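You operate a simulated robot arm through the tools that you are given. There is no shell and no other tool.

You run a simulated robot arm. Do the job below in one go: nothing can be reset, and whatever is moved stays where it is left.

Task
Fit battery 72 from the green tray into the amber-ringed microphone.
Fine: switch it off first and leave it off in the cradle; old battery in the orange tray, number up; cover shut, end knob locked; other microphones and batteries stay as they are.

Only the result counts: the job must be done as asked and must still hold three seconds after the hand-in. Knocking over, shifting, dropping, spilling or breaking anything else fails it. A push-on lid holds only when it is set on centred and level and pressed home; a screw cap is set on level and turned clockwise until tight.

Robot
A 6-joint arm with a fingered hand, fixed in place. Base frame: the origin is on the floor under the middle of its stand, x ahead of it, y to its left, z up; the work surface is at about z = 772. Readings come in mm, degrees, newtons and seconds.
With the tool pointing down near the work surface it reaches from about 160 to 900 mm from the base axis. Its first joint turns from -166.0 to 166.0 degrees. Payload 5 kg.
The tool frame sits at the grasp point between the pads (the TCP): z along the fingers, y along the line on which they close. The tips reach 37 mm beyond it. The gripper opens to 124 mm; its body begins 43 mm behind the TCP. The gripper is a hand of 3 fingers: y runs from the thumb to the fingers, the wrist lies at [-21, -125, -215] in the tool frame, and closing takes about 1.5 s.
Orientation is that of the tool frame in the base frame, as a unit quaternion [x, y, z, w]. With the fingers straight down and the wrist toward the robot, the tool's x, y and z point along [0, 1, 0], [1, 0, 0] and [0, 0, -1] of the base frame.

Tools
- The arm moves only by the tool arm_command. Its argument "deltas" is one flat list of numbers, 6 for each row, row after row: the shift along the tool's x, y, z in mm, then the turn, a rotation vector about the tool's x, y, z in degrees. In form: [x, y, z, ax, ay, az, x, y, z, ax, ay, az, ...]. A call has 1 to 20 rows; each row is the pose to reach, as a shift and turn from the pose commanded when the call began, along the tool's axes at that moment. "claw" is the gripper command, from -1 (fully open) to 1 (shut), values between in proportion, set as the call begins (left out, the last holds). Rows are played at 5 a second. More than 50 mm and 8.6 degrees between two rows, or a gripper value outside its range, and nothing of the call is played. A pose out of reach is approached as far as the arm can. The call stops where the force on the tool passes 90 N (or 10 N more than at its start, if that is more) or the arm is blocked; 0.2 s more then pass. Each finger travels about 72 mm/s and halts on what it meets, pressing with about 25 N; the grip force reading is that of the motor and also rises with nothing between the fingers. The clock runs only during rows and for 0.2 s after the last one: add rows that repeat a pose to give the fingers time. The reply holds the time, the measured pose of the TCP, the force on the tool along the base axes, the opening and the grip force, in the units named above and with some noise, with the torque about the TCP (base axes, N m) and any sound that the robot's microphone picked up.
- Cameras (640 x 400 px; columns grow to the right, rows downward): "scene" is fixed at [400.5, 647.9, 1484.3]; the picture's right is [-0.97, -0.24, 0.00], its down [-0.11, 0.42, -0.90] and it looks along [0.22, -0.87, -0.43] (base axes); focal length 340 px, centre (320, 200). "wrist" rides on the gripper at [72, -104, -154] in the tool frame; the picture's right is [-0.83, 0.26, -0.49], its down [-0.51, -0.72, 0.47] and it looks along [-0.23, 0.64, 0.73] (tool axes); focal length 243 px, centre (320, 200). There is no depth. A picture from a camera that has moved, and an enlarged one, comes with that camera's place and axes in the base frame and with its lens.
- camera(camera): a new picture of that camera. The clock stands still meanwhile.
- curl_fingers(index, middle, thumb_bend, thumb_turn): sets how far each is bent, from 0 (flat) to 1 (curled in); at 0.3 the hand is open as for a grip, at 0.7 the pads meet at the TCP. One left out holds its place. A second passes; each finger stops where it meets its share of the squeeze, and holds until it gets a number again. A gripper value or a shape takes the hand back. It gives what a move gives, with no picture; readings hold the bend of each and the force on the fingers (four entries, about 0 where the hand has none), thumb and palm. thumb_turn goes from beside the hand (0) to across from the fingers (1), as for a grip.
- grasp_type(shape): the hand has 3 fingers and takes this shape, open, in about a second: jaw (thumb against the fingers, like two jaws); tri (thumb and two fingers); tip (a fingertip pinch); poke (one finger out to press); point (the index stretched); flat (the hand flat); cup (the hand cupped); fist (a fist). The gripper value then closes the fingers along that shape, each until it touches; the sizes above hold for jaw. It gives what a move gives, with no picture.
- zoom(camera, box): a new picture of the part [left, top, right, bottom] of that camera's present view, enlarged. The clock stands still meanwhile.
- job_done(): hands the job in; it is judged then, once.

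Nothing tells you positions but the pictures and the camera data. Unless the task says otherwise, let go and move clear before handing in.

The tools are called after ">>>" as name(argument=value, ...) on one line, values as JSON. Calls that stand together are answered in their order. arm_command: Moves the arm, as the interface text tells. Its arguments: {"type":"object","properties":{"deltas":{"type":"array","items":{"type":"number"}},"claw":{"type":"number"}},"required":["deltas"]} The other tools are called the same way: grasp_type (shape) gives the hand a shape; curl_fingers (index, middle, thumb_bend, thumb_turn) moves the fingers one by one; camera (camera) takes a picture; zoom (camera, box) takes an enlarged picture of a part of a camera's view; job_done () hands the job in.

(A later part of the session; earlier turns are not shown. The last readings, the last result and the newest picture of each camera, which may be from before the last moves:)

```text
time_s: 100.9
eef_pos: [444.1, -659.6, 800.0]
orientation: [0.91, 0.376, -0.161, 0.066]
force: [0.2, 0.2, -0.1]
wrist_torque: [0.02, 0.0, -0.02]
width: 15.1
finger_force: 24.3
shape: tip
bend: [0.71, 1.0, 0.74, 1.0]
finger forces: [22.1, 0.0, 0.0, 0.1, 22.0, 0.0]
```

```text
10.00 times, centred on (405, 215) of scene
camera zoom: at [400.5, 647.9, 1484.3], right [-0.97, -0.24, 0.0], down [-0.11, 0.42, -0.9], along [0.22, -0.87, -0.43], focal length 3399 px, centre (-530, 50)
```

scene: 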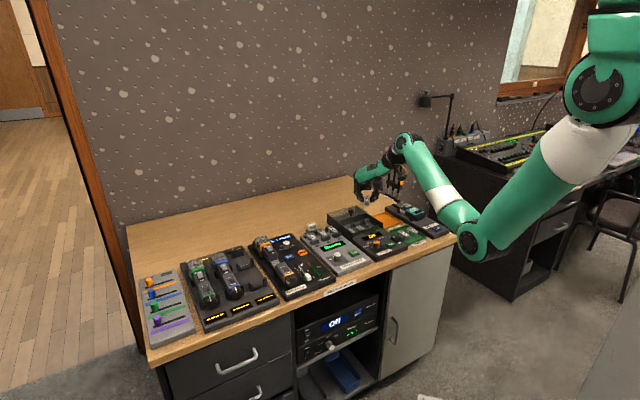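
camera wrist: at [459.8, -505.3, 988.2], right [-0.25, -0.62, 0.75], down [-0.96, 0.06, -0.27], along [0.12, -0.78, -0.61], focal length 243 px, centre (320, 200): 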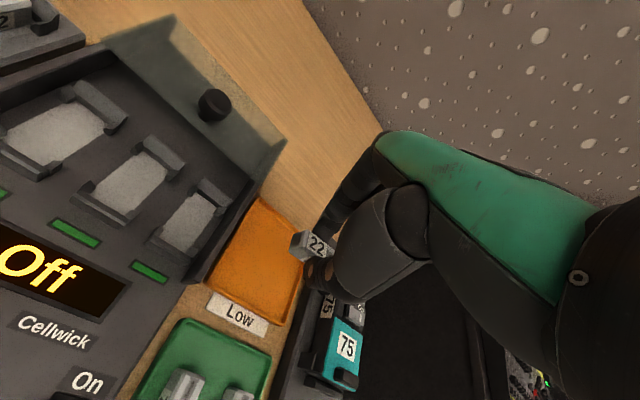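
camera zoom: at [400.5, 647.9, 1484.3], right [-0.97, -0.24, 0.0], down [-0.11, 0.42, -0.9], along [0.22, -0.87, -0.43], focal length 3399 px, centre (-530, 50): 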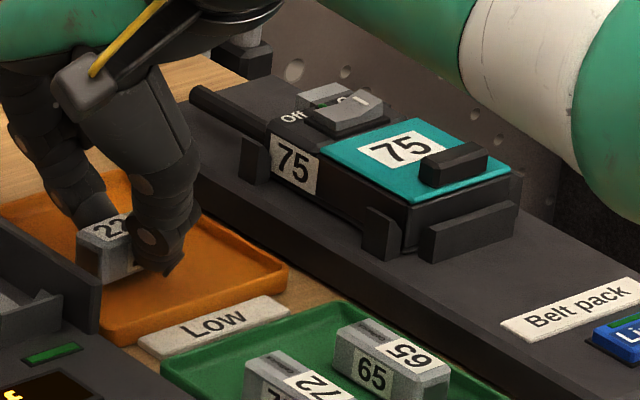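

>>> arm_command(deltas=[0.35, 0, 0.95, 0, 0, 0, 0.7, 0, 1.9, 0, 0, 0])

>>> arm_command(deltas=[0.35, 0, 0.95, 0, 0, 0, 0.7, 0, 1.9, 0, 0, 0])

>>> zoom(camera="scene", box=[385, 195, 425, 235])

>>> zoom(camera="wrist", box=[230, 170, 390, 330])

```text
time_s: 101.5
eef_pos: [445.2, -659.6, 798.4]
orientation: [0.91, 0.376, -0.161, 0.067]
force: [-0.4, 0.6, -0.4]
wrist_torque: [-0.01, -0.01, -0.02]
width: 15.1
finger_force: 24.4
shape: tip
bend: [0.71, 1.0, 0.74, 1.0]
finger forces: [22.0, 0.1, 0.1, 0.1, 22.1, 0.0]
```

```text
time_s: 102.1
eef_pos: [445.5, -660.2, 797.3]
orientation: [0.91, 0.377, -0.161, 0.067]
force: [-0.3, -0.4, -0.8]
wrist_torque: [-0.02, -0.02, -0.01]
width: 15.0
finger_force: 24.9
shape: tip
bend: [0.71, 1.0, 0.74, 1.0]
finger forces: [22.1, 0.1, 0.0, 0.0, 22.2, 0.1]
```

```text
10.00 times, centred on (405, 215) of scene
camera zoom: at [400.5, 647.9, 1484.3], right [-0.97, -0.24, 0.0], down [-0.11, 0.42, -0.9], along [0.22, -0.87, -0.43], focal length 3399 px, centre (-530, 50)
```

zoom: 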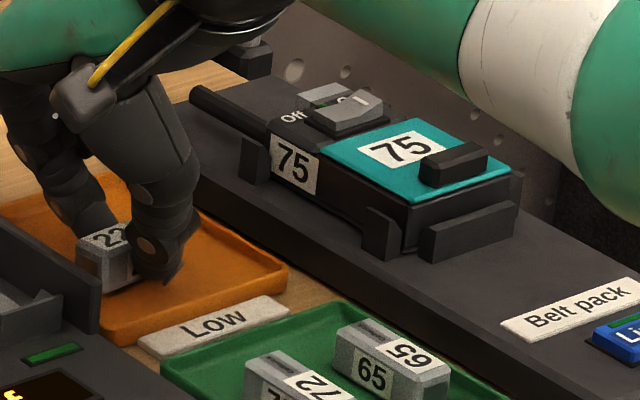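

```text
2.50 times, centred on (310, 250) of wrist
camera zoom: at [456.3, -502.2, 916.0], right [-0.25, -0.62, 0.75], down [-0.96, 0.06, -0.27], along [0.12, -0.78, -0.61], focal length 606 px, centre (345, 75)
```

zoom: 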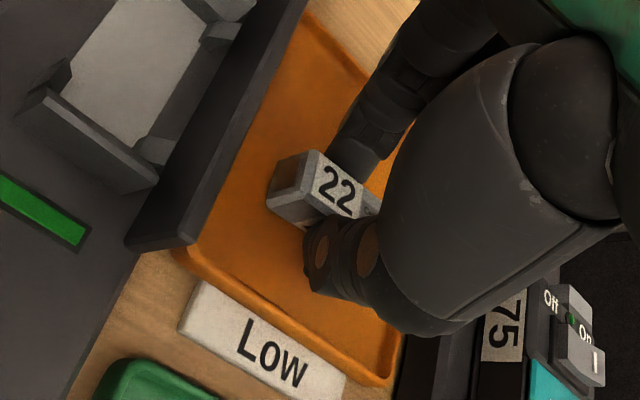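

>>> arm_command(deltas=[0.35, 0, 0.95, 0, 0, 0, 0.7, 0, 1.9, 0, 0, 0])

>>> arm_command(deltas=[0.35, 0, 0.95, 0, 0, 0, 0.7, 0, 1.9, 0, 0, 0])

>>> zoom(camera="scene", box=[385, 205, 410, 230])

```text
time_s: 102.7
eef_pos: [444.8, -660.8, 795.1]
orientation: [0.91, 0.376, -0.161, 0.066]
force: [0.5, 0.4, 1.2]
wrist_torque: [-0.04, 0.0, -0.02]
width: 15.1
finger_force: 24.7
shape: tip
bend: [0.71, 1.0, 0.74, 1.0]
finger forces: [22.1, 0.0, 0.1, 0.0, 22.3, 0.0]
```

```text
time_s: 103.3
eef_pos: [444.2, -659.8, 794.4]
orientation: [0.91, 0.377, -0.16, 0.068]
force: [-1.3, 1.5, 7.1]
wrist_torque: [-0.04, 0.05, -0.03]
width: 15.5
finger_force: 24.8
shape: tip
bend: [0.71, 1.0, 0.74, 1.0]
finger forces: [22.5, 0.0, 0.0, 0.0, 24.7, 0.1]
```

```text
16.00 times, centred on (398, 218) of scene
camera zoom: at [400.5, 647.9, 1484.3], right [-0.97, -0.24, 0.0], down [-0.11, 0.42, -0.9], along [0.22, -0.87, -0.43], focal length 5438 px, centre (-920, -80)
```

zoom: 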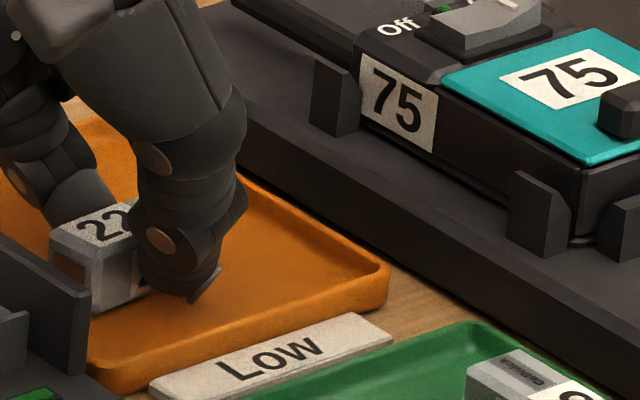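

The battery's underside has touched the tray floor (7 N). I'll ease up a touch, open just a little and lift away.

>>> arm_command(deltas=[-0.5, 0, -1.4, 0, 0, 0, -0.5, 0, -1.4, 0, 0, 0])

>>> arm_command(deltas=[0, 0, 0, 0, 0, 0, 0, 0, 0, 0, 0, 0, 0, 0, 0, 0, 0, 0], claw=0.5)

>>> zoom(camera="scene", box=[385, 205, 410, 230])

>>> zoom(camera="wrist", box=[230, 170, 390, 330])

```text
time_s: 103.9
eef_pos: [444.0, -659.1, 794.7]
orientation: [0.91, 0.376, -0.161, 0.067]
force: [0.9, -0.9, 2.5]
wrist_torque: [-0.1, 0.01, 0.0]
width: 15.7
finger_force: 24.9
shape: tip
bend: [0.71, 1.0, 0.74, 1.0]
finger forces: [23.9, 0.0, 0.1, 0.1, 22.4, 0.1]
```

```text
time_s: 104.7
eef_pos: [443.2, -659.2, 794.3]
orientation: [0.91, 0.376, -0.16, 0.066]
force: [0.7, 0.0, -0.4]
wrist_torque: [-0.01, 0.02, 0.0]
width: 30.6
finger_force: 0.0
shape: tip
bend: [0.72, 0.98, 0.74, 1.0]
finger forces: [0.0, 0.0, 0.0, 0.0, 0.0, 0.1]
```

```text
16.00 times, centred on (398, 218) of scene
camera zoom: at [400.5, 647.9, 1484.3], right [-0.97, -0.24, 0.0], down [-0.11, 0.42, -0.9], along [0.22, -0.87, -0.43], focal length 5438 px, centre (-920, -80)
```

zoom: 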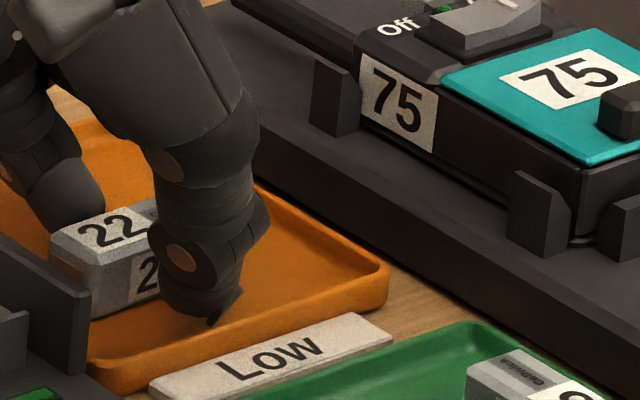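

```text
2.50 times, centred on (310, 250) of wrist
camera zoom: at [456.0, -501.9, 913.5], right [-0.25, -0.62, 0.75], down [-0.96, 0.06, -0.27], along [0.12, -0.78, -0.61], focal length 606 px, centre (345, 75)
```

zoom: 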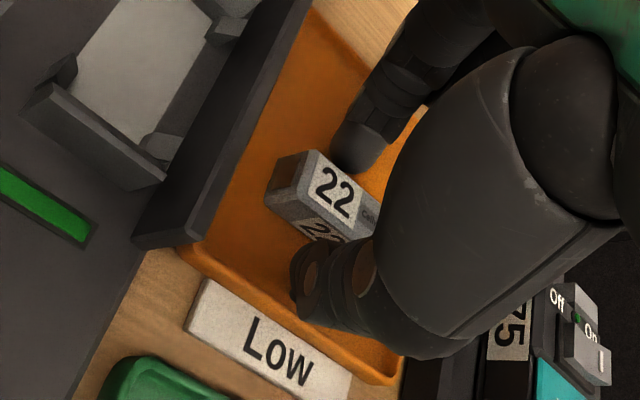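

Battery 22 is resting in the orange tray, number up. I'll lift straight up.

>>> arm_command(deltas=[-5, 0, -14, 0, 0, 0, -14, 0, -38, 0, 0, 0, -27, 0, -75, 0, 0, 0, -41, 0, -113, 0, 0, 0, -50, 0, -136, 0, 0, 0])

>>> zoom(camera="scene", box=[370, 190, 440, 250])

>>> camera(camera="wrist")

```text
time_s: 105.9
eef_pos: [444.5, -660.3, 938.6]
orientation: [0.91, 0.376, -0.16, 0.067]
force: [-0.8, -0.2, 0.7]
wrist_torque: [-0.02, 0.0, 0.02]
width: 31.0
finger_force: 0.1
shape: tip
bend: [0.72, 0.98, 0.74, 1.0]
finger forces: [0.0, 0.0, 0.0, 0.0, 0.1, 0.0]
```

```text
6.67 times, centred on (405, 220) of scene
camera zoom: at [400.5, 647.9, 1484.3], right [-0.97, -0.24, 0.0], down [-0.11, 0.42, -0.9], along [0.22, -0.87, -0.43], focal length 2266 px, centre (-247, 67)
```

zoom: 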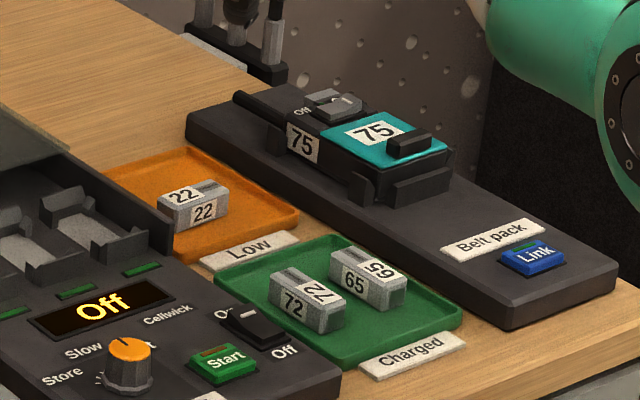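

```text
taken
camera wrist: at [456.4, -503.1, 1058.2], right [-0.25, -0.62, 0.75], down [-0.96, 0.06, -0.27], along [0.12, -0.78, -0.61], focal length 243 px, centre (320, 200)
```

wrist: 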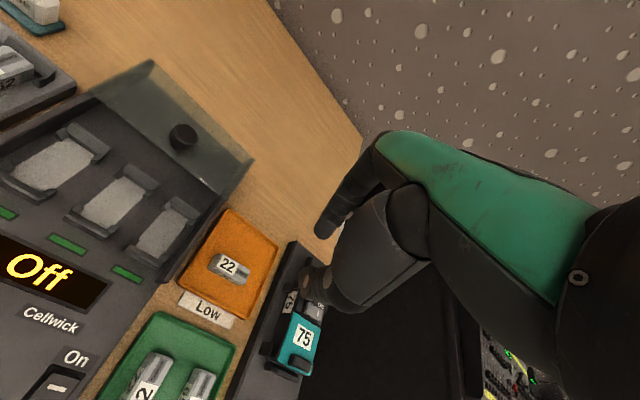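

Now for battery 72 in the green tray, near L≈−140, F≈652. I'll swing the hand back to the across-the-battery orientation above it.

>>> arm_command(deltas=[1.25, -10.7, 0.3, -2.57, 0, -7.05, 2.5, -21.3, 0.5, -5.13, 0, -14.1, 3.75, -32, 0.8, -7.7, 0, -21.15, 5, -42.7, 1, -10.26, 0, -28.2, 6.25, -53.3, 1.3, -12.83, 0, -35.25, 7.5, -64, 1.6, -15.39, 0, -42.3, 8.75, -74.7, 1.8, -17.96, 0, -49.35, 10, -85.3, 2.1, -20.52, 0, -56.4, 11.25, -96, 2.3, -23.09, 0, -63.45, 12.5, -106.7, 2.6, -25.65, 0, -70.5, 13.75, -117.3, 2.9, -28.22, 0, -77.55, 15, -128, 3.1, -30.78, 0, -84.6, 15, -128, 3.1, -30.78, 0, -84.6])

>>> camera(camera="scene")

>>> camera(camera="wrist")

```text
time_s: 108.7
eef_pos: [363.7, -559.8, 931.3]
orientation: [0.376, 0.91, -0.066, 0.16]
force: [0.0, -0.6, 0.6]
wrist_torque: [-0.01, 0.0, 0.01]
width: 30.8
finger_force: 0.0
shape: tip
bend: [0.72, 0.98, 0.74, 1.0]
finger forces: [0.0, 0.0, 0.0, 0.0, 0.1, 0.0]
```

```text
taken
```

scene: 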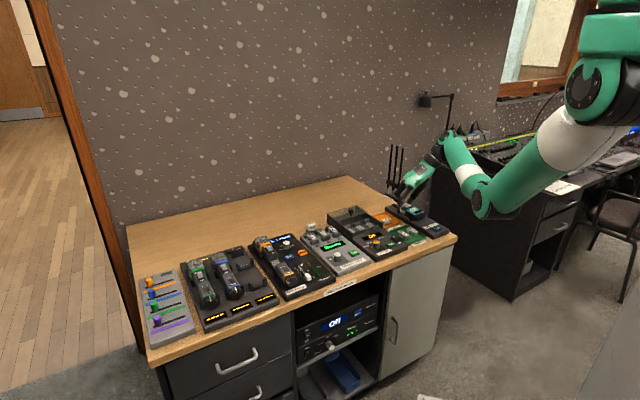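

```text
taken
camera wrist: at [203.8, -550.0, 1050.5], right [0.62, -0.25, 0.75], down [-0.06, -0.96, -0.27], along [0.78, 0.12, -0.61], focal length 243 px, centre (320, 200)
```

wrist: 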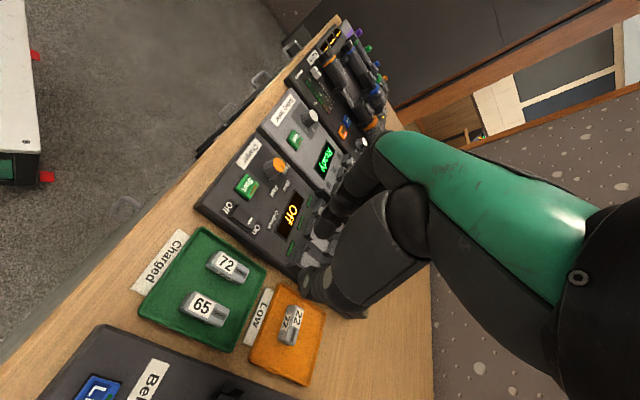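

>>> arm_command(deltas=[10, -1.5, 23, 0, 0, 0, 21, -3, 46, 0, 0, 0, 32.2, -4.5, 69.2, 0, 0, 0, 32.2, -4.5, 69.2, 0, 0, 0])

>>> camera(camera="wrist")

>>> zoom(camera="scene", box=[370, 180, 440, 250])

```text
time_s: 109.7
eef_pos: [354.6, -559.5, 854.8]
orientation: [0.378, 0.909, -0.066, 0.161]
force: [-0.7, -0.7, -0.4]
wrist_torque: [0.0, -0.03, 0.0]
width: 30.7
finger_force: 0.1
shape: tip
bend: [0.72, 0.98, 0.74, 1.0]
finger forces: [0.1, 0.0, 0.1, 0.0, 0.0, 0.1]
```

```text
taken
camera wrist: at [196.0, -548.6, 974.5], right [0.62, -0.25, 0.75], down [-0.06, -0.96, -0.27], along [0.78, 0.12, -0.61], focal length 243 px, centre (320, 200)
```

wrist: 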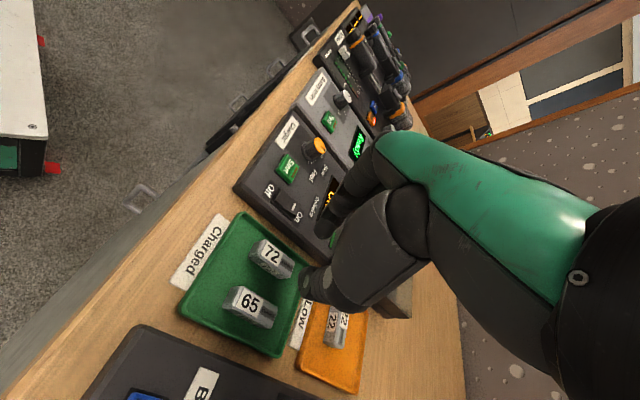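

```text
5.71 times, centred on (405, 215) of scene
camera zoom: at [400.5, 647.9, 1484.3], right [-0.97, -0.24, 0.0], down [-0.11, 0.42, -0.9], along [0.22, -0.87, -0.43], focal length 1942 px, centre (-166, 114)
```

zoom: 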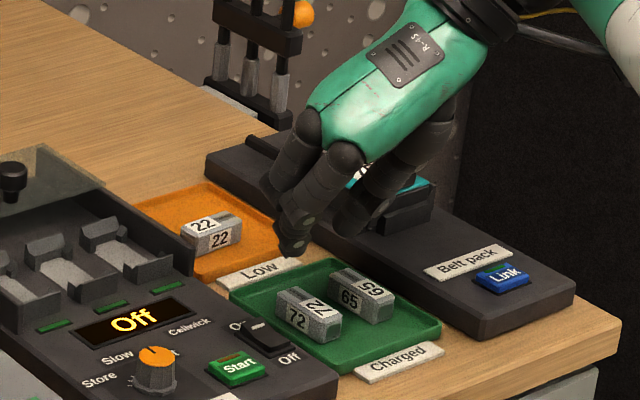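

>>> zoom(camera="scene", box=[392, 218, 428, 252])

>>> zoom(camera="wrist", box=[200, 190, 380, 370])

```text
11.76 times, centred on (410, 235) of scene
camera zoom: at [400.5, 647.9, 1484.3], right [-0.97, -0.24, 0.0], down [-0.11, 0.42, -0.9], along [0.22, -0.87, -0.43], focal length 3999 px, centre (-739, -212)
```

zoom: 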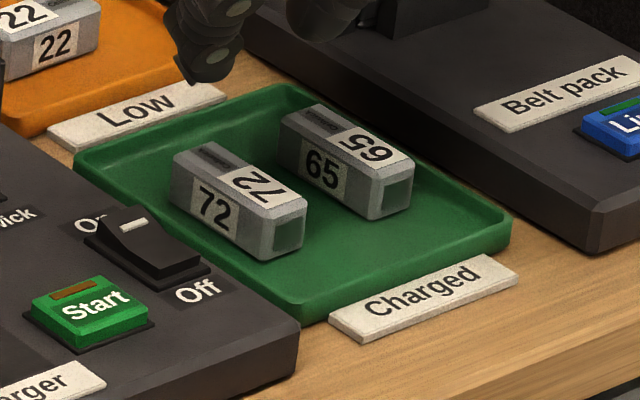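

```text
2.22 times, centred on (290, 280) of wrist
camera zoom: at [196.0, -548.6, 974.5], right [0.62, -0.25, 0.75], down [-0.06, -0.96, -0.27], along [0.78, 0.12, -0.61], focal length 539 px, centre (387, 22)
```

zoom: 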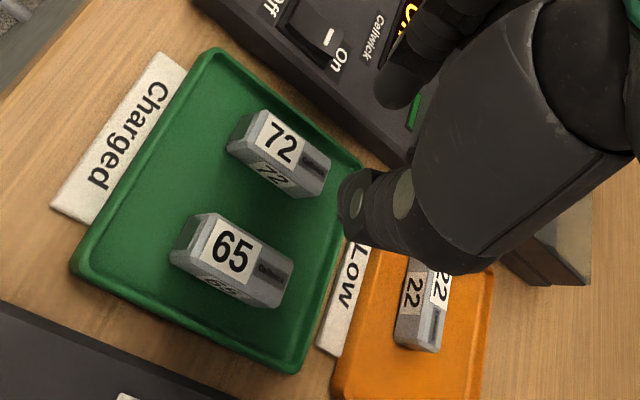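

Battery 72's label sits where I want it relative to the hand. I'll descend in stages with the thumb between 72 and 65, checking clearance.

>>> arm_command(deltas=[5, 0.2, 13, 0, 0, 0, 10, 0.4, 26, 0, 0, 0, 14.5, 0.4, 37.5, 0, 0, 0, 14.5, 0.4, 37.5, 0, 0, 0])

>>> zoom(camera="wrist", box=[230, 170, 390, 330])

>>> zoom(camera="scene", box=[390, 205, 430, 250])

```text
time_s: 110.7
eef_pos: [354.6, -557.5, 815.0]
orientation: [0.376, 0.91, -0.065, 0.16]
force: [-0.6, -0.2, -0.5]
wrist_torque: [0.0, 0.03, 0.0]
width: 30.8
finger_force: 0.1
shape: tip
bend: [0.72, 0.98, 0.74, 1.0]
finger forces: [0.0, 0.1, 0.1, 0.0, 0.0, 0.0]
```

```text
2.50 times, centred on (310, 250) of wrist
camera zoom: at [195.8, -547.8, 934.1], right [0.62, -0.25, 0.75], down [-0.06, -0.96, -0.27], along [0.78, 0.12, -0.61], focal length 606 px, centre (345, 75)
```

zoom: 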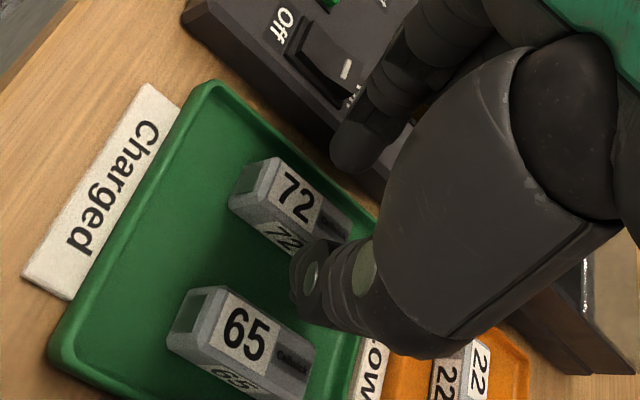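

```text
8.89 times, centred on (410, 228) of scene
camera zoom: at [400.5, 647.9, 1484.3], right [-0.97, -0.24, 0.0], down [-0.11, 0.42, -0.9], along [0.22, -0.87, -0.43], focal length 3021 px, centre (-480, -44)
```

zoom: 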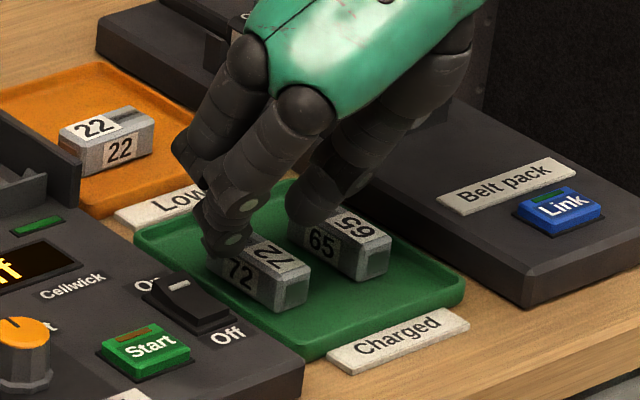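

>>> arm_command(deltas=[2, 0, 5.6, 0, 0, 0, 4.1, 0, 11.3, 0, 0, 0, 6.2, 0, 16.9, 0, 0, 0, 6.2, 0, 16.9, 0, 0, 0])

>>> zoom(camera="wrist", box=[230, 170, 390, 330])

>>> zoom(camera="scene", box=[390, 210, 425, 245])

```text
time_s: 111.7
eef_pos: [355.3, -558.8, 801.0]
orientation: [0.377, 0.909, -0.067, 0.162]
force: [-1.0, 5.4, 34.8]
wrist_torque: [0.65, -0.83, 0.15]
width: 33.2
finger_force: 0.1
shape: tip
bend: [0.73, 0.98, 0.74, 1.0]
finger forces: [34.5, 0.0, 0.0, 0.0, 0.0, 0.0]
```

```text
2.50 times, centred on (310, 250) of wrist
camera zoom: at [196.4, -548.3, 918.9], right [0.61, -0.24, 0.75], down [-0.06, -0.96, -0.27], along [0.79, 0.12, -0.61], focal length 606 px, centre (345, 75)
```

zoom: 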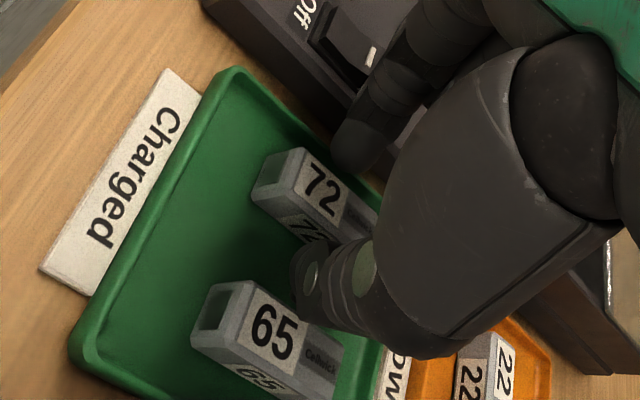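

```text
11.43 times, centred on (408, 228) of scene
camera zoom: at [400.5, 647.9, 1484.3], right [-0.97, -0.24, 0.0], down [-0.11, 0.42, -0.9], along [0.22, -0.87, -0.43], focal length 3884 px, centre (-680, -114)
```

zoom: 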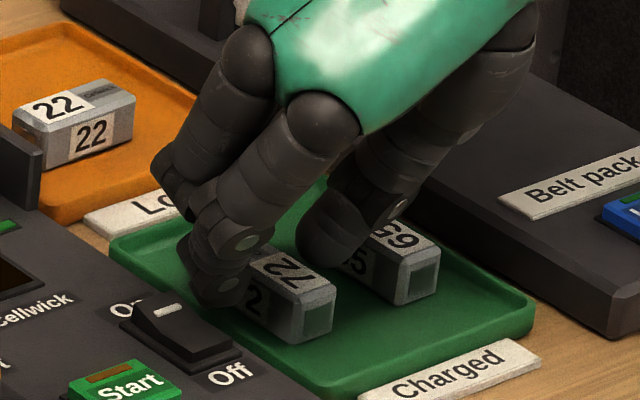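

The index landed on the tray's rim (about 34 N). I'll back off at once, narrow the opening, shift slightly right and try again.

>>> arm_command(deltas=[-3.4, 0, -9.4, 0, 0, 0, -3.4, 0, -9.4, 0, 0, 0])

>>> zoom(camera="scene", box=[390, 210, 425, 245])

>>> arm_command(deltas=[0, -2, 0, 0, 0, 0, 0, -2, 0, 0, 0, 0, 0, -2, 0, 0, 0, 0], claw=0.6)

>>> zoom(camera="wrist", box=[260, 190, 370, 300])

```text
time_s: 112.3
eef_pos: [355.3, -556.5, 805.7]
orientation: [0.377, 0.91, -0.066, 0.16]
force: [0.7, -0.1, 0.0]
wrist_torque: [0.0, -0.01, 0.0]
width: 31.1
finger_force: 0.1
shape: tip
bend: [0.72, 0.98, 0.74, 1.0]
finger forces: [0.0, 0.0, 0.0, 0.0, 0.0, 0.1]
```

```text
11.43 times, centred on (408, 228) of scene
camera zoom: at [400.5, 647.9, 1484.3], right [-0.97, -0.24, 0.0], down [-0.11, 0.42, -0.9], along [0.22, -0.87, -0.43], focal length 3884 px, centre (-680, -114)
```

zoom: 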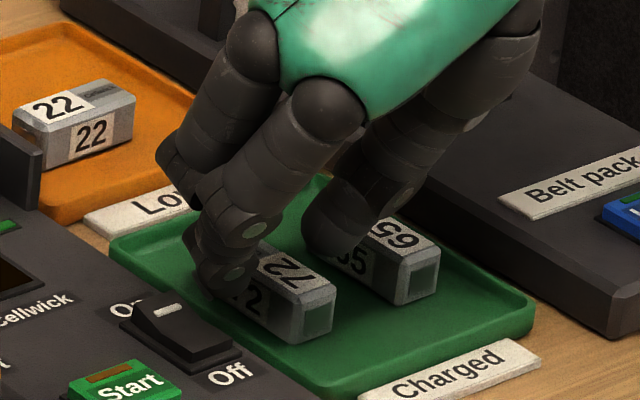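

```text
time_s: 113.1
eef_pos: [353.9, -559.1, 806.2]
orientation: [0.376, 0.91, -0.065, 0.161]
force: [0.1, -0.1, 0.1]
wrist_torque: [0.0, -0.01, 0.01]
width: 25.0
finger_force: 0.1
shape: tip
bend: [0.72, 0.98, 0.74, 1.0]
finger forces: [0.1, 0.0, 0.1, 0.0, 0.0, 0.0]
```

```text
3.64 times, centred on (315, 245) of wrist
camera zoom: at [194.7, -549.1, 926.3], right [0.62, -0.25, 0.75], down [-0.06, -0.96, -0.27], along [0.78, 0.12, -0.61], focal length 882 px, centre (338, 36)
```

zoom: 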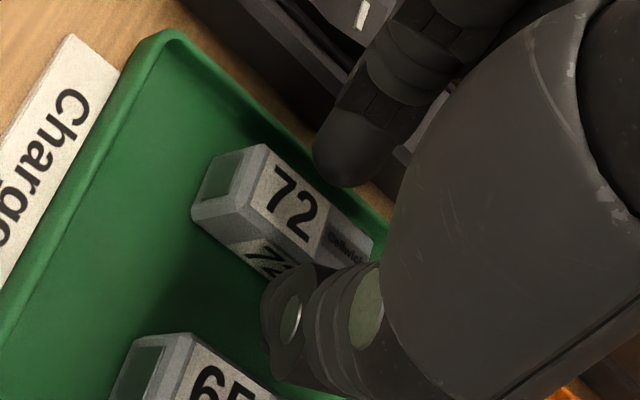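

>>> arm_command(deltas=[0, 0.5, 0, 0, 0, 0, 0, 0.5, 0, 0, 0, 0, 0.7, 0.5, 1.9, 0, 0, 0, 1.4, 0.5, 3.8, 0, 0, 0], claw=0.68)

>>> arm_command(deltas=[0.3, 0, 0.9, 0, 0, 0, 0.7, 0, 1.9, 0, 0, 0])

>>> zoom(camera="wrist", box=[260, 190, 370, 300])

```text
time_s: 114.1
eef_pos: [353.6, -559.8, 803.0]
orientation: [0.377, 0.91, -0.067, 0.161]
force: [-0.3, -0.6, 0.3]
wrist_torque: [0.01, 0.02, 0.01]
width: 20.4
finger_force: 0.1
shape: tip
bend: [0.72, 0.98, 0.74, 1.0]
finger forces: [0.1, 0.1, 0.1, 0.0, 0.1, 0.0]
```

```text
time_s: 114.7
eef_pos: [352.5, -558.2, 800.3]
orientation: [0.377, 0.91, -0.066, 0.16]
force: [0.2, -0.9, -0.5]
wrist_torque: [0.02, -0.02, 0.01]
width: 20.4
finger_force: 0.1
shape: tip
bend: [0.72, 0.98, 0.74, 1.0]
finger forces: [0.0, 0.1, 0.1, 0.0, 0.0, 0.0]
```

```text
3.64 times, centred on (315, 245) of wrist
camera zoom: at [195.0, -548.4, 920.2], right [0.62, -0.25, 0.75], down [-0.06, -0.96, -0.27], along [0.78, 0.12, -0.61], focal length 882 px, centre (338, 36)
```

zoom: 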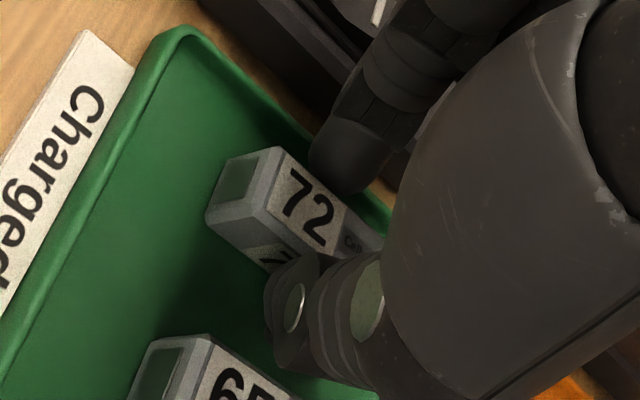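

>>> arm_command(deltas=[0.3, 0, 0.9, 0, 0, 0, 0.7, 0, 1.9, 0, 0, 0])

>>> arm_command(deltas=[0.3, 0, 0.9, 0, 0, 0, 0.5, 0, 1.4, 0, 0, 0])

```text
time_s: 115.3
eef_pos: [353.6, -559.4, 799.2]
orientation: [0.377, 0.91, -0.067, 0.16]
force: [-0.4, 0.3, -0.5]
wrist_torque: [0.03, 0.01, 0.01]
width: 20.0
finger_force: 0.0
shape: tip
bend: [0.72, 0.98, 0.74, 1.0]
finger forces: [0.2, 0.0, 0.1, 0.1, 0.1, 0.1]
```

```text
time_s: 115.9
eef_pos: [354.5, -558.5, 798.2]
orientation: [0.377, 0.91, -0.067, 0.161]
force: [0.6, 0.3, 0.4]
wrist_torque: [0.03, -0.03, -0.03]
width: 20.1
finger_force: 0.1
shape: tip
bend: [0.72, 0.98, 0.74, 1.0]
finger forces: [1.1, 0.0, 0.1, 0.0, 0.0, 0.0]
```

>>> arm_command(deltas=[0, 0, 0, 0, 0, 0, 0, 0, 0, 0, 0, 0, 0, 0, 0, 0, 0, 0, 0, 0, 0, 0, 0, 0], claw=0.85)

>>> zoom(camera="wrist", box=[240, 150, 380, 310])

>>> zoom(camera="scene", box=[390, 210, 425, 245])

```text
time_s: 116.9
eef_pos: [354.4, -558.9, 797.2]
orientation: [0.377, 0.91, -0.066, 0.16]
force: [0.5, 0.5, 0.5]
wrist_torque: [0.01, -0.02, 0.0]
width: 13.5
finger_force: 25.1
shape: tip
bend: [0.71, 1.0, 0.73, 1.0]
finger forces: [22.6, 0.0, 0.0, 0.1, 22.6, 0.0]
```

```text
2.50 times, centred on (310, 230) of wrist
camera zoom: at [194.9, -548.6, 916.7], right [0.62, -0.25, 0.75], down [-0.06, -0.96, -0.27], along [0.78, 0.12, -0.61], focal length 606 px, centre (345, 125)
```

zoom: 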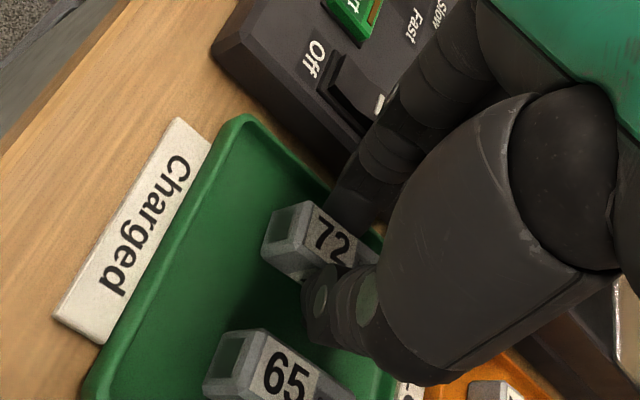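

```text
11.43 times, centred on (408, 228) of scene
camera zoom: at [400.5, 647.9, 1484.3], right [-0.97, -0.24, 0.0], down [-0.11, 0.42, -0.9], along [0.22, -0.87, -0.43], focal length 3884 px, centre (-680, -114)
```

zoom: 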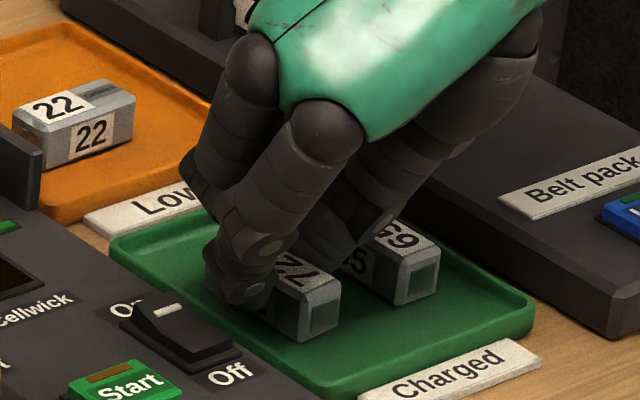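

Battery 72 is gripped with about 22 N on each side. I'll lift it straight up.

>>> arm_command(deltas=[-1, 0, -2.8, 0, 0, 0, -3.4, 0, -9.4, 0, 0, 0, -10, 0, -28, 0, 0, 0, -20, 0, -56, 0, 0, 0, -34, 0, -94, 0, 0, 0, -50, 0, -136, 0, 0, 0])

>>> zoom(camera="scene", box=[370, 150, 450, 250])

>>> zoom(camera="wrist", box=[240, 150, 380, 310])

```text
time_s: 118.3
eef_pos: [353.5, -558.6, 941.4]
orientation: [0.377, 0.91, -0.066, 0.159]
force: [0.3, 0.0, -0.3]
wrist_torque: [0.02, 0.01, -0.02]
width: 13.7
finger_force: 25.1
shape: tip
bend: [0.71, 1.0, 0.73, 1.0]
finger forces: [22.6, 0.1, 0.0, 0.0, 22.5, 0.1]
```

```text
4.00 times, centred on (410, 200) of scene
camera zoom: at [400.5, 647.9, 1484.3], right [-0.97, -0.24, 0.0], down [-0.11, 0.42, -0.9], along [0.22, -0.87, -0.43], focal length 1360 px, centre (-40, 200)
```

zoom: 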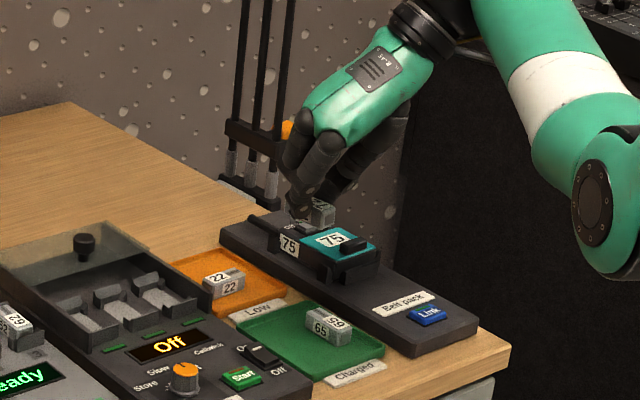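

```text
2.50 times, centred on (310, 230) of wrist
camera zoom: at [194.4, -548.9, 1061.7], right [0.62, -0.25, 0.75], down [-0.06, -0.96, -0.27], along [0.78, 0.12, -0.61], focal length 606 px, centre (345, 125)
```

zoom: 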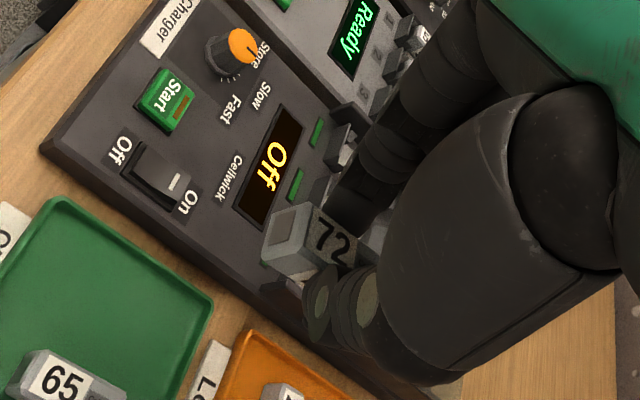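

Battery 72 is up, 65 is undisturbed. I'll carry 72 left to above the microphone's open compartment.

>>> arm_command(deltas=[-3.7, 44.2, 1.3, 0, 0, 0, -7.4, 88.4, 2.7, 0, 0, 0, -11.1, 132.6, 4, 0, 0, 0, -14.8, 176.8, 5.4, 0, 0, 0, -18.5, 221, 6.7, 0, 0, 0, -22.2, 265.2, 8.1, 0, 0, 0, -25.9, 309.4, 9.4, 0, 0, 0, -29.6, 353.6, 10.8, 0, 0, 0, -33.3, 397.8, 12.1, 0, 0, 0, -37, 442, 13.5, 0, 0, 0, -40.7, 486.2, 14.8, 0, 0, 0, -44.4, 530.5, 16.2, 0, 0, 0, -44.4, 530.5, 16.2, 0, 0, 0])

>>> camera(camera="wrist")

>>> zoom(camera="scene", box=[240, 200, 310, 280])

```text
time_s: 121.1
eef_pos: [765.4, -216.3, 942.6]
orientation: [0.377, 0.91, -0.066, 0.16]
force: [0.1, 0.7, -0.4]
wrist_torque: [0.02, 0.01, 0.0]
width: 13.5
finger_force: 25.8
shape: tip
bend: [0.71, 1.0, 0.73, 1.0]
finger forces: [22.7, 0.0, 0.1, 0.0, 22.7, 0.0]
```

```text
taken
camera wrist: at [605.7, -206.3, 1062.2], right [0.62, -0.25, 0.75], down [-0.06, -0.96, -0.27], along [0.78, 0.12, -0.61], focal length 243 px, centre (320, 200)
```

wrist: 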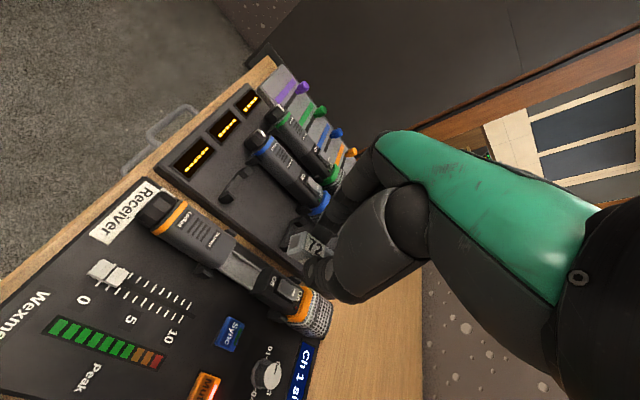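

```text
5.00 times, centred on (275, 240) of scene
camera zoom: at [400.5, 647.9, 1484.3], right [-0.97, -0.24, 0.0], down [-0.11, 0.42, -0.9], along [0.22, -0.87, -0.43], focal length 1699 px, centre (545, 0)
```

zoom: 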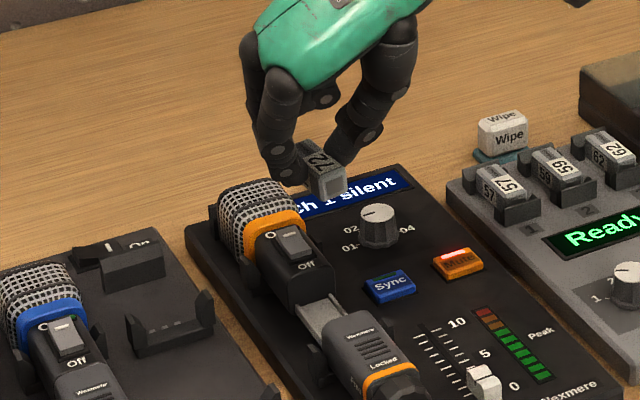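

>>> zoom(camera="wrist", box=[190, 210, 310, 320])

>>> zoom(camera="scene", box=[264, 242, 290, 268])

>>> zoom(camera="wrist", box=[260, 200, 370, 310])

```text
3.64 times, centred on (250, 265) of wrist
camera zoom: at [605.7, -206.3, 1062.2], right [0.62, -0.25, 0.75], down [-0.06, -0.96, -0.27], along [0.78, 0.12, -0.61], focal length 882 px, centre (574, -36)
```

zoom: 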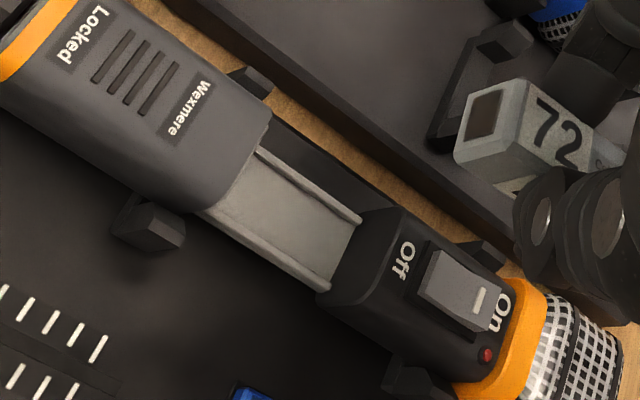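

```text
15.38 times, centred on (277, 255) of scene
camera zoom: at [400.5, 647.9, 1484.3], right [-0.97, -0.24, 0.0], down [-0.11, 0.42, -0.9], along [0.22, -0.87, -0.43], focal length 5229 px, centre (982, -646)
```

zoom: 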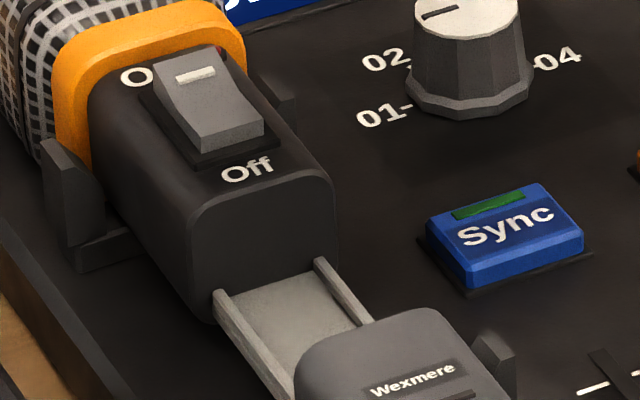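

```text
3.64 times, centred on (315, 255) of wrist
camera zoom: at [605.7, -206.3, 1062.2], right [0.62, -0.25, 0.75], down [-0.06, -0.96, -0.27], along [0.78, 0.12, -0.61], focal length 882 px, centre (338, 0)
```

zoom: 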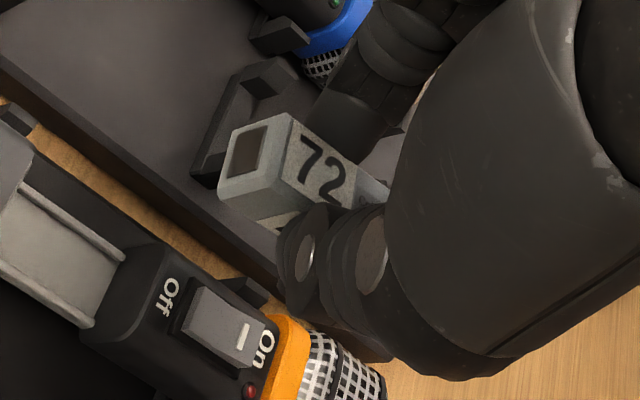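

Battery 72 is level above the empty compartment, which has a flat bed with two low side rails. I'll lower to just above the rails and check alignment.

>>> arm_command(deltas=[8.5, 0, 23.5, 0, 0, 0, 17, 0, 47, 0, 0, 0, 25.5, 0, 70, 0, 0, 0, 33.2, 0, 91.2, 0, 0, 0, 33.2, 0, 91.2, 0, 0, 0])

>>> zoom(camera="wrist", box=[250, 180, 370, 300])

>>> zoom(camera="scene", box=[262, 236, 292, 268])

```text
time_s: 122.3
eef_pos: [763.3, -215.3, 845.2]
orientation: [0.377, 0.91, -0.067, 0.161]
force: [0.3, -0.3, -0.4]
wrist_torque: [0.0, 0.02, -0.01]
width: 14.0
finger_force: 25.0
shape: tip
bend: [0.71, 1.0, 0.73, 1.0]
finger forces: [22.6, 0.0, 0.0, 0.1, 22.8, 0.0]
```

```text
3.33 times, centred on (310, 240) of wrist
camera zoom: at [604.7, -206.7, 964.7], right [0.62, -0.25, 0.75], down [-0.06, -0.96, -0.27], along [0.78, 0.12, -0.61], focal length 809 px, centre (353, 67)
```

zoom: 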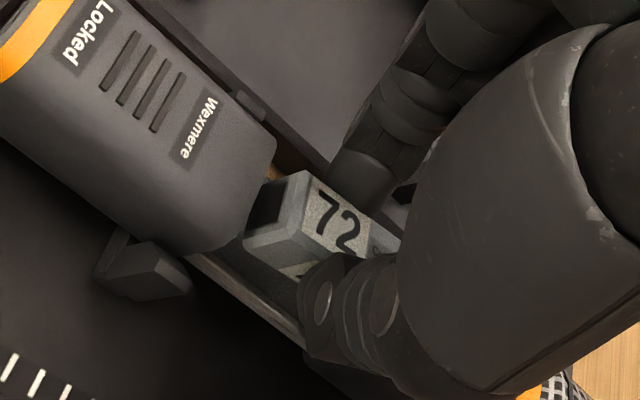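

```text
12.50 times, centred on (277, 252) of scene
camera zoom: at [400.5, 647.9, 1484.3], right [-0.97, -0.24, 0.0], down [-0.11, 0.42, -0.9], along [0.22, -0.87, -0.43], focal length 4248 px, centre (858, -450)
```

zoom: 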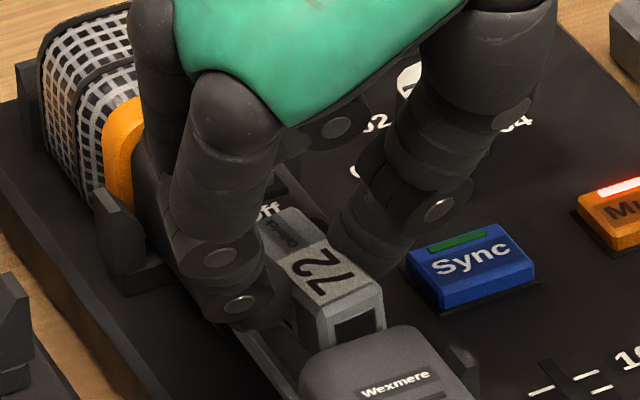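

>>> arm_command(deltas=[-1.9, 0, 0.7, 0, 0, 0, -0.2, 0, 5.4, 0, 0, 0, 0.5, 0, 7.3, 0, 0, 0, 0.5, 0, 7.3, 0, 0, 0])

>>> zoom(camera="wrist", box=[270, 200, 350, 280])

>>> zoom(camera="scene", box=[268, 246, 290, 268])

```text
time_s: 123.3
eef_pos: [764.9, -217.9, 839.0]
orientation: [0.376, 0.91, -0.066, 0.161]
force: [-0.6, 0.9, -0.2]
wrist_torque: [-0.01, 0.01, 0.03]
width: 13.8
finger_force: 25.2
shape: tip
bend: [0.71, 1.0, 0.73, 1.0]
finger forces: [22.7, 0.1, 0.0, 0.1, 22.7, 0.1]
```

```text
5.00 times, centred on (310, 240) of wrist
camera zoom: at [605.8, -208.4, 957.5], right [0.62, -0.25, 0.75], down [-0.06, -0.96, -0.27], along [0.78, 0.12, -0.61], focal length 1213 px, centre (370, 0)
```

zoom: 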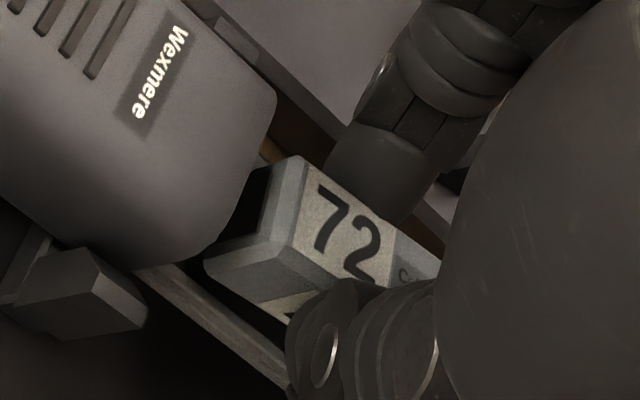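

```text
16.00 times, centred on (279, 257) of scene
camera zoom: at [400.5, 647.9, 1484.3], right [-0.97, -0.24, 0.0], down [-0.11, 0.42, -0.9], along [0.22, -0.87, -0.43], focal length 5438 px, centre (976, -712)
```

zoom: 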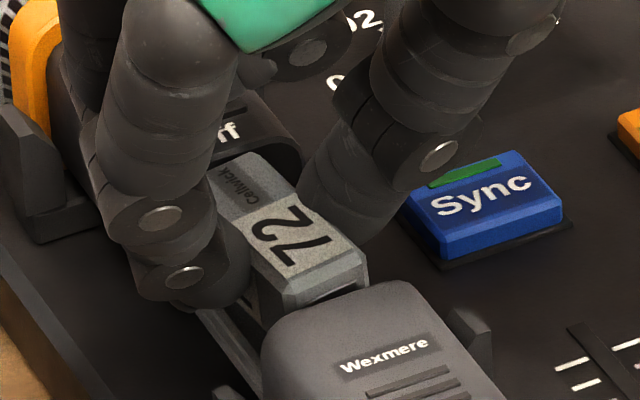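

>>> arm_command(deltas=[0.7, -0.5, 1.9, 0, 0, 0, 1.0, -0.5, 2.8, 0, 0, 0])

>>> arm_command(deltas=[0.35, 0, 0.95, 0, 0, 0, 0.7, 0, 1.9, 0, 0, 0])

>>> arm_command(deltas=[0.35, 0, 0.95, 0, 0, 0, 0.7, 0, 1.9, 0, 0, 0])

>>> zoom(camera="wrist", box=[270, 200, 350, 280])

>>> zoom(camera="scene", box=[268, 246, 290, 268])

```text
time_s: 123.9
eef_pos: [765.1, -219.5, 834.4]
orientation: [0.377, 0.91, -0.067, 0.161]
force: [-0.5, -0.3, 0.0]
wrist_torque: [-0.02, 0.01, 0.0]
width: 13.6
finger_force: 24.8
shape: tip
bend: [0.71, 1.0, 0.73, 1.0]
finger forces: [22.9, 0.0, 0.0, 0.0, 22.7, 0.0]
```

```text
time_s: 124.5
eef_pos: [764.5, -218.2, 834.2]
orientation: [0.377, 0.91, -0.066, 0.161]
force: [-1.9, 0.4, 8.7]
wrist_torque: [-0.03, -0.06, -0.02]
width: 14.0
finger_force: 24.9
shape: tip
bend: [0.71, 1.0, 0.73, 1.0]
finger forces: [23.9, 0.0, 0.1, 0.0, 24.8, 0.0]
```

```text
time_s: 125.1
eef_pos: [763.8, -219.7, 833.5]
orientation: [0.378, 0.909, -0.066, 0.163]
force: [-4.8, 1.9, 22.2]
wrist_torque: [-0.07, -0.08, -0.06]
width: 14.6
finger_force: 25.2
shape: tip
bend: [0.71, 1.0, 0.73, 1.0]
finger forces: [26.4, 0.1, 0.0, 0.0, 28.9, 0.0]
```

```text
5.00 times, centred on (310, 240) of wrist
camera zoom: at [605.6, -209.4, 952.1], right [0.61, -0.25, 0.75], down [-0.06, -0.96, -0.27], along [0.79, 0.12, -0.6], focal length 1213 px, centre (370, 0)
```

zoom: 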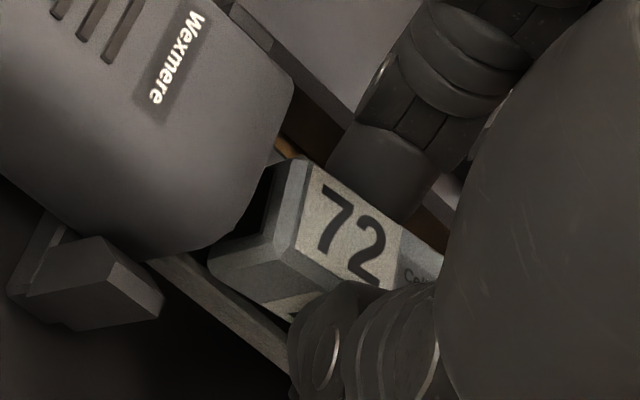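

```text
16.00 times, centred on (279, 257) of scene
camera zoom: at [400.5, 647.9, 1484.3], right [-0.97, -0.24, 0.0], down [-0.11, 0.42, -0.9], along [0.22, -0.87, -0.43], focal length 5438 px, centre (976, -712)
```

zoom: 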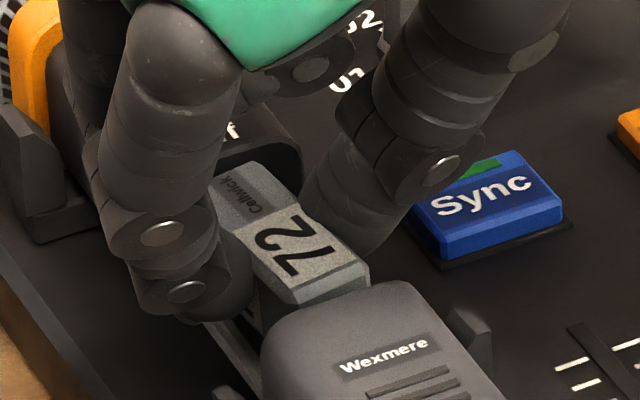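

It made contact about 4 mm early; the gap on the right suggests it is sitting on the left rail. I'll lift slightly, shift 2 mm right and try again.

>>> arm_command(deltas=[-1.7, 0, -4.7, 0, 0, 0, -1.7, -2, -4.7, 0, 0, 0, -1.7, -2, -4.7, 0, 0, 0])

>>> arm_command(deltas=[0.7, 0, 1.9, 0, 0, 0, 1.0, 0, 2.8, 0, 0, 0])

>>> arm_command(deltas=[0.35, 0, 0.95, 0, 0, 0, 0.7, 0, 1.9, 0, 0, 0])

>>> zoom(camera="wrist", box=[270, 200, 350, 280])

```text
time_s: 125.9
eef_pos: [761.8, -220.2, 834.5]
orientation: [0.377, 0.91, -0.067, 0.16]
force: [0.4, 0.0, -0.2]
wrist_torque: [-0.02, 0.0, 0.0]
width: 14.2
finger_force: 25.4
shape: tip
bend: [0.71, 1.0, 0.73, 1.0]
finger forces: [25.0, 0.1, 0.0, 0.0, 25.0, 0.0]
```

```text
time_s: 126.5
eef_pos: [762.5, -221.5, 833.9]
orientation: [0.376, 0.91, -0.066, 0.16]
force: [-0.6, 0.1, 4.2]
wrist_torque: [-0.04, 0.05, -0.05]
width: 14.2
finger_force: 24.8
shape: tip
bend: [0.71, 1.0, 0.73, 1.0]
finger forces: [25.2, 0.1, 0.1, 0.1, 25.9, 0.0]
```

```text
time_s: 127.1
eef_pos: [763.5, -219.9, 833.1]
orientation: [0.377, 0.91, -0.066, 0.161]
force: [-1.7, 3.5, 11.8]
wrist_torque: [-0.07, 0.03, -0.02]
width: 14.7
finger_force: 25.0
shape: tip
bend: [0.71, 1.0, 0.74, 1.0]
finger forces: [27.2, 0.0, 0.1, 0.0, 27.2, 0.1]
```

```text
5.00 times, centred on (310, 240) of wrist
camera zoom: at [604.2, -210.7, 951.4], right [0.62, -0.25, 0.75], down [-0.06, -0.96, -0.27], along [0.79, 0.12, -0.61], focal length 1213 px, centre (370, 0)
```

zoom: 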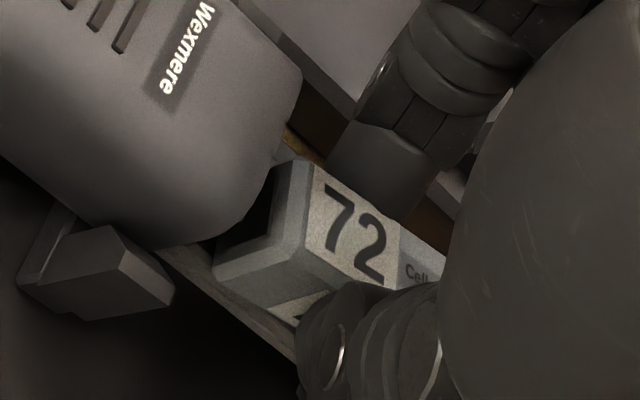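

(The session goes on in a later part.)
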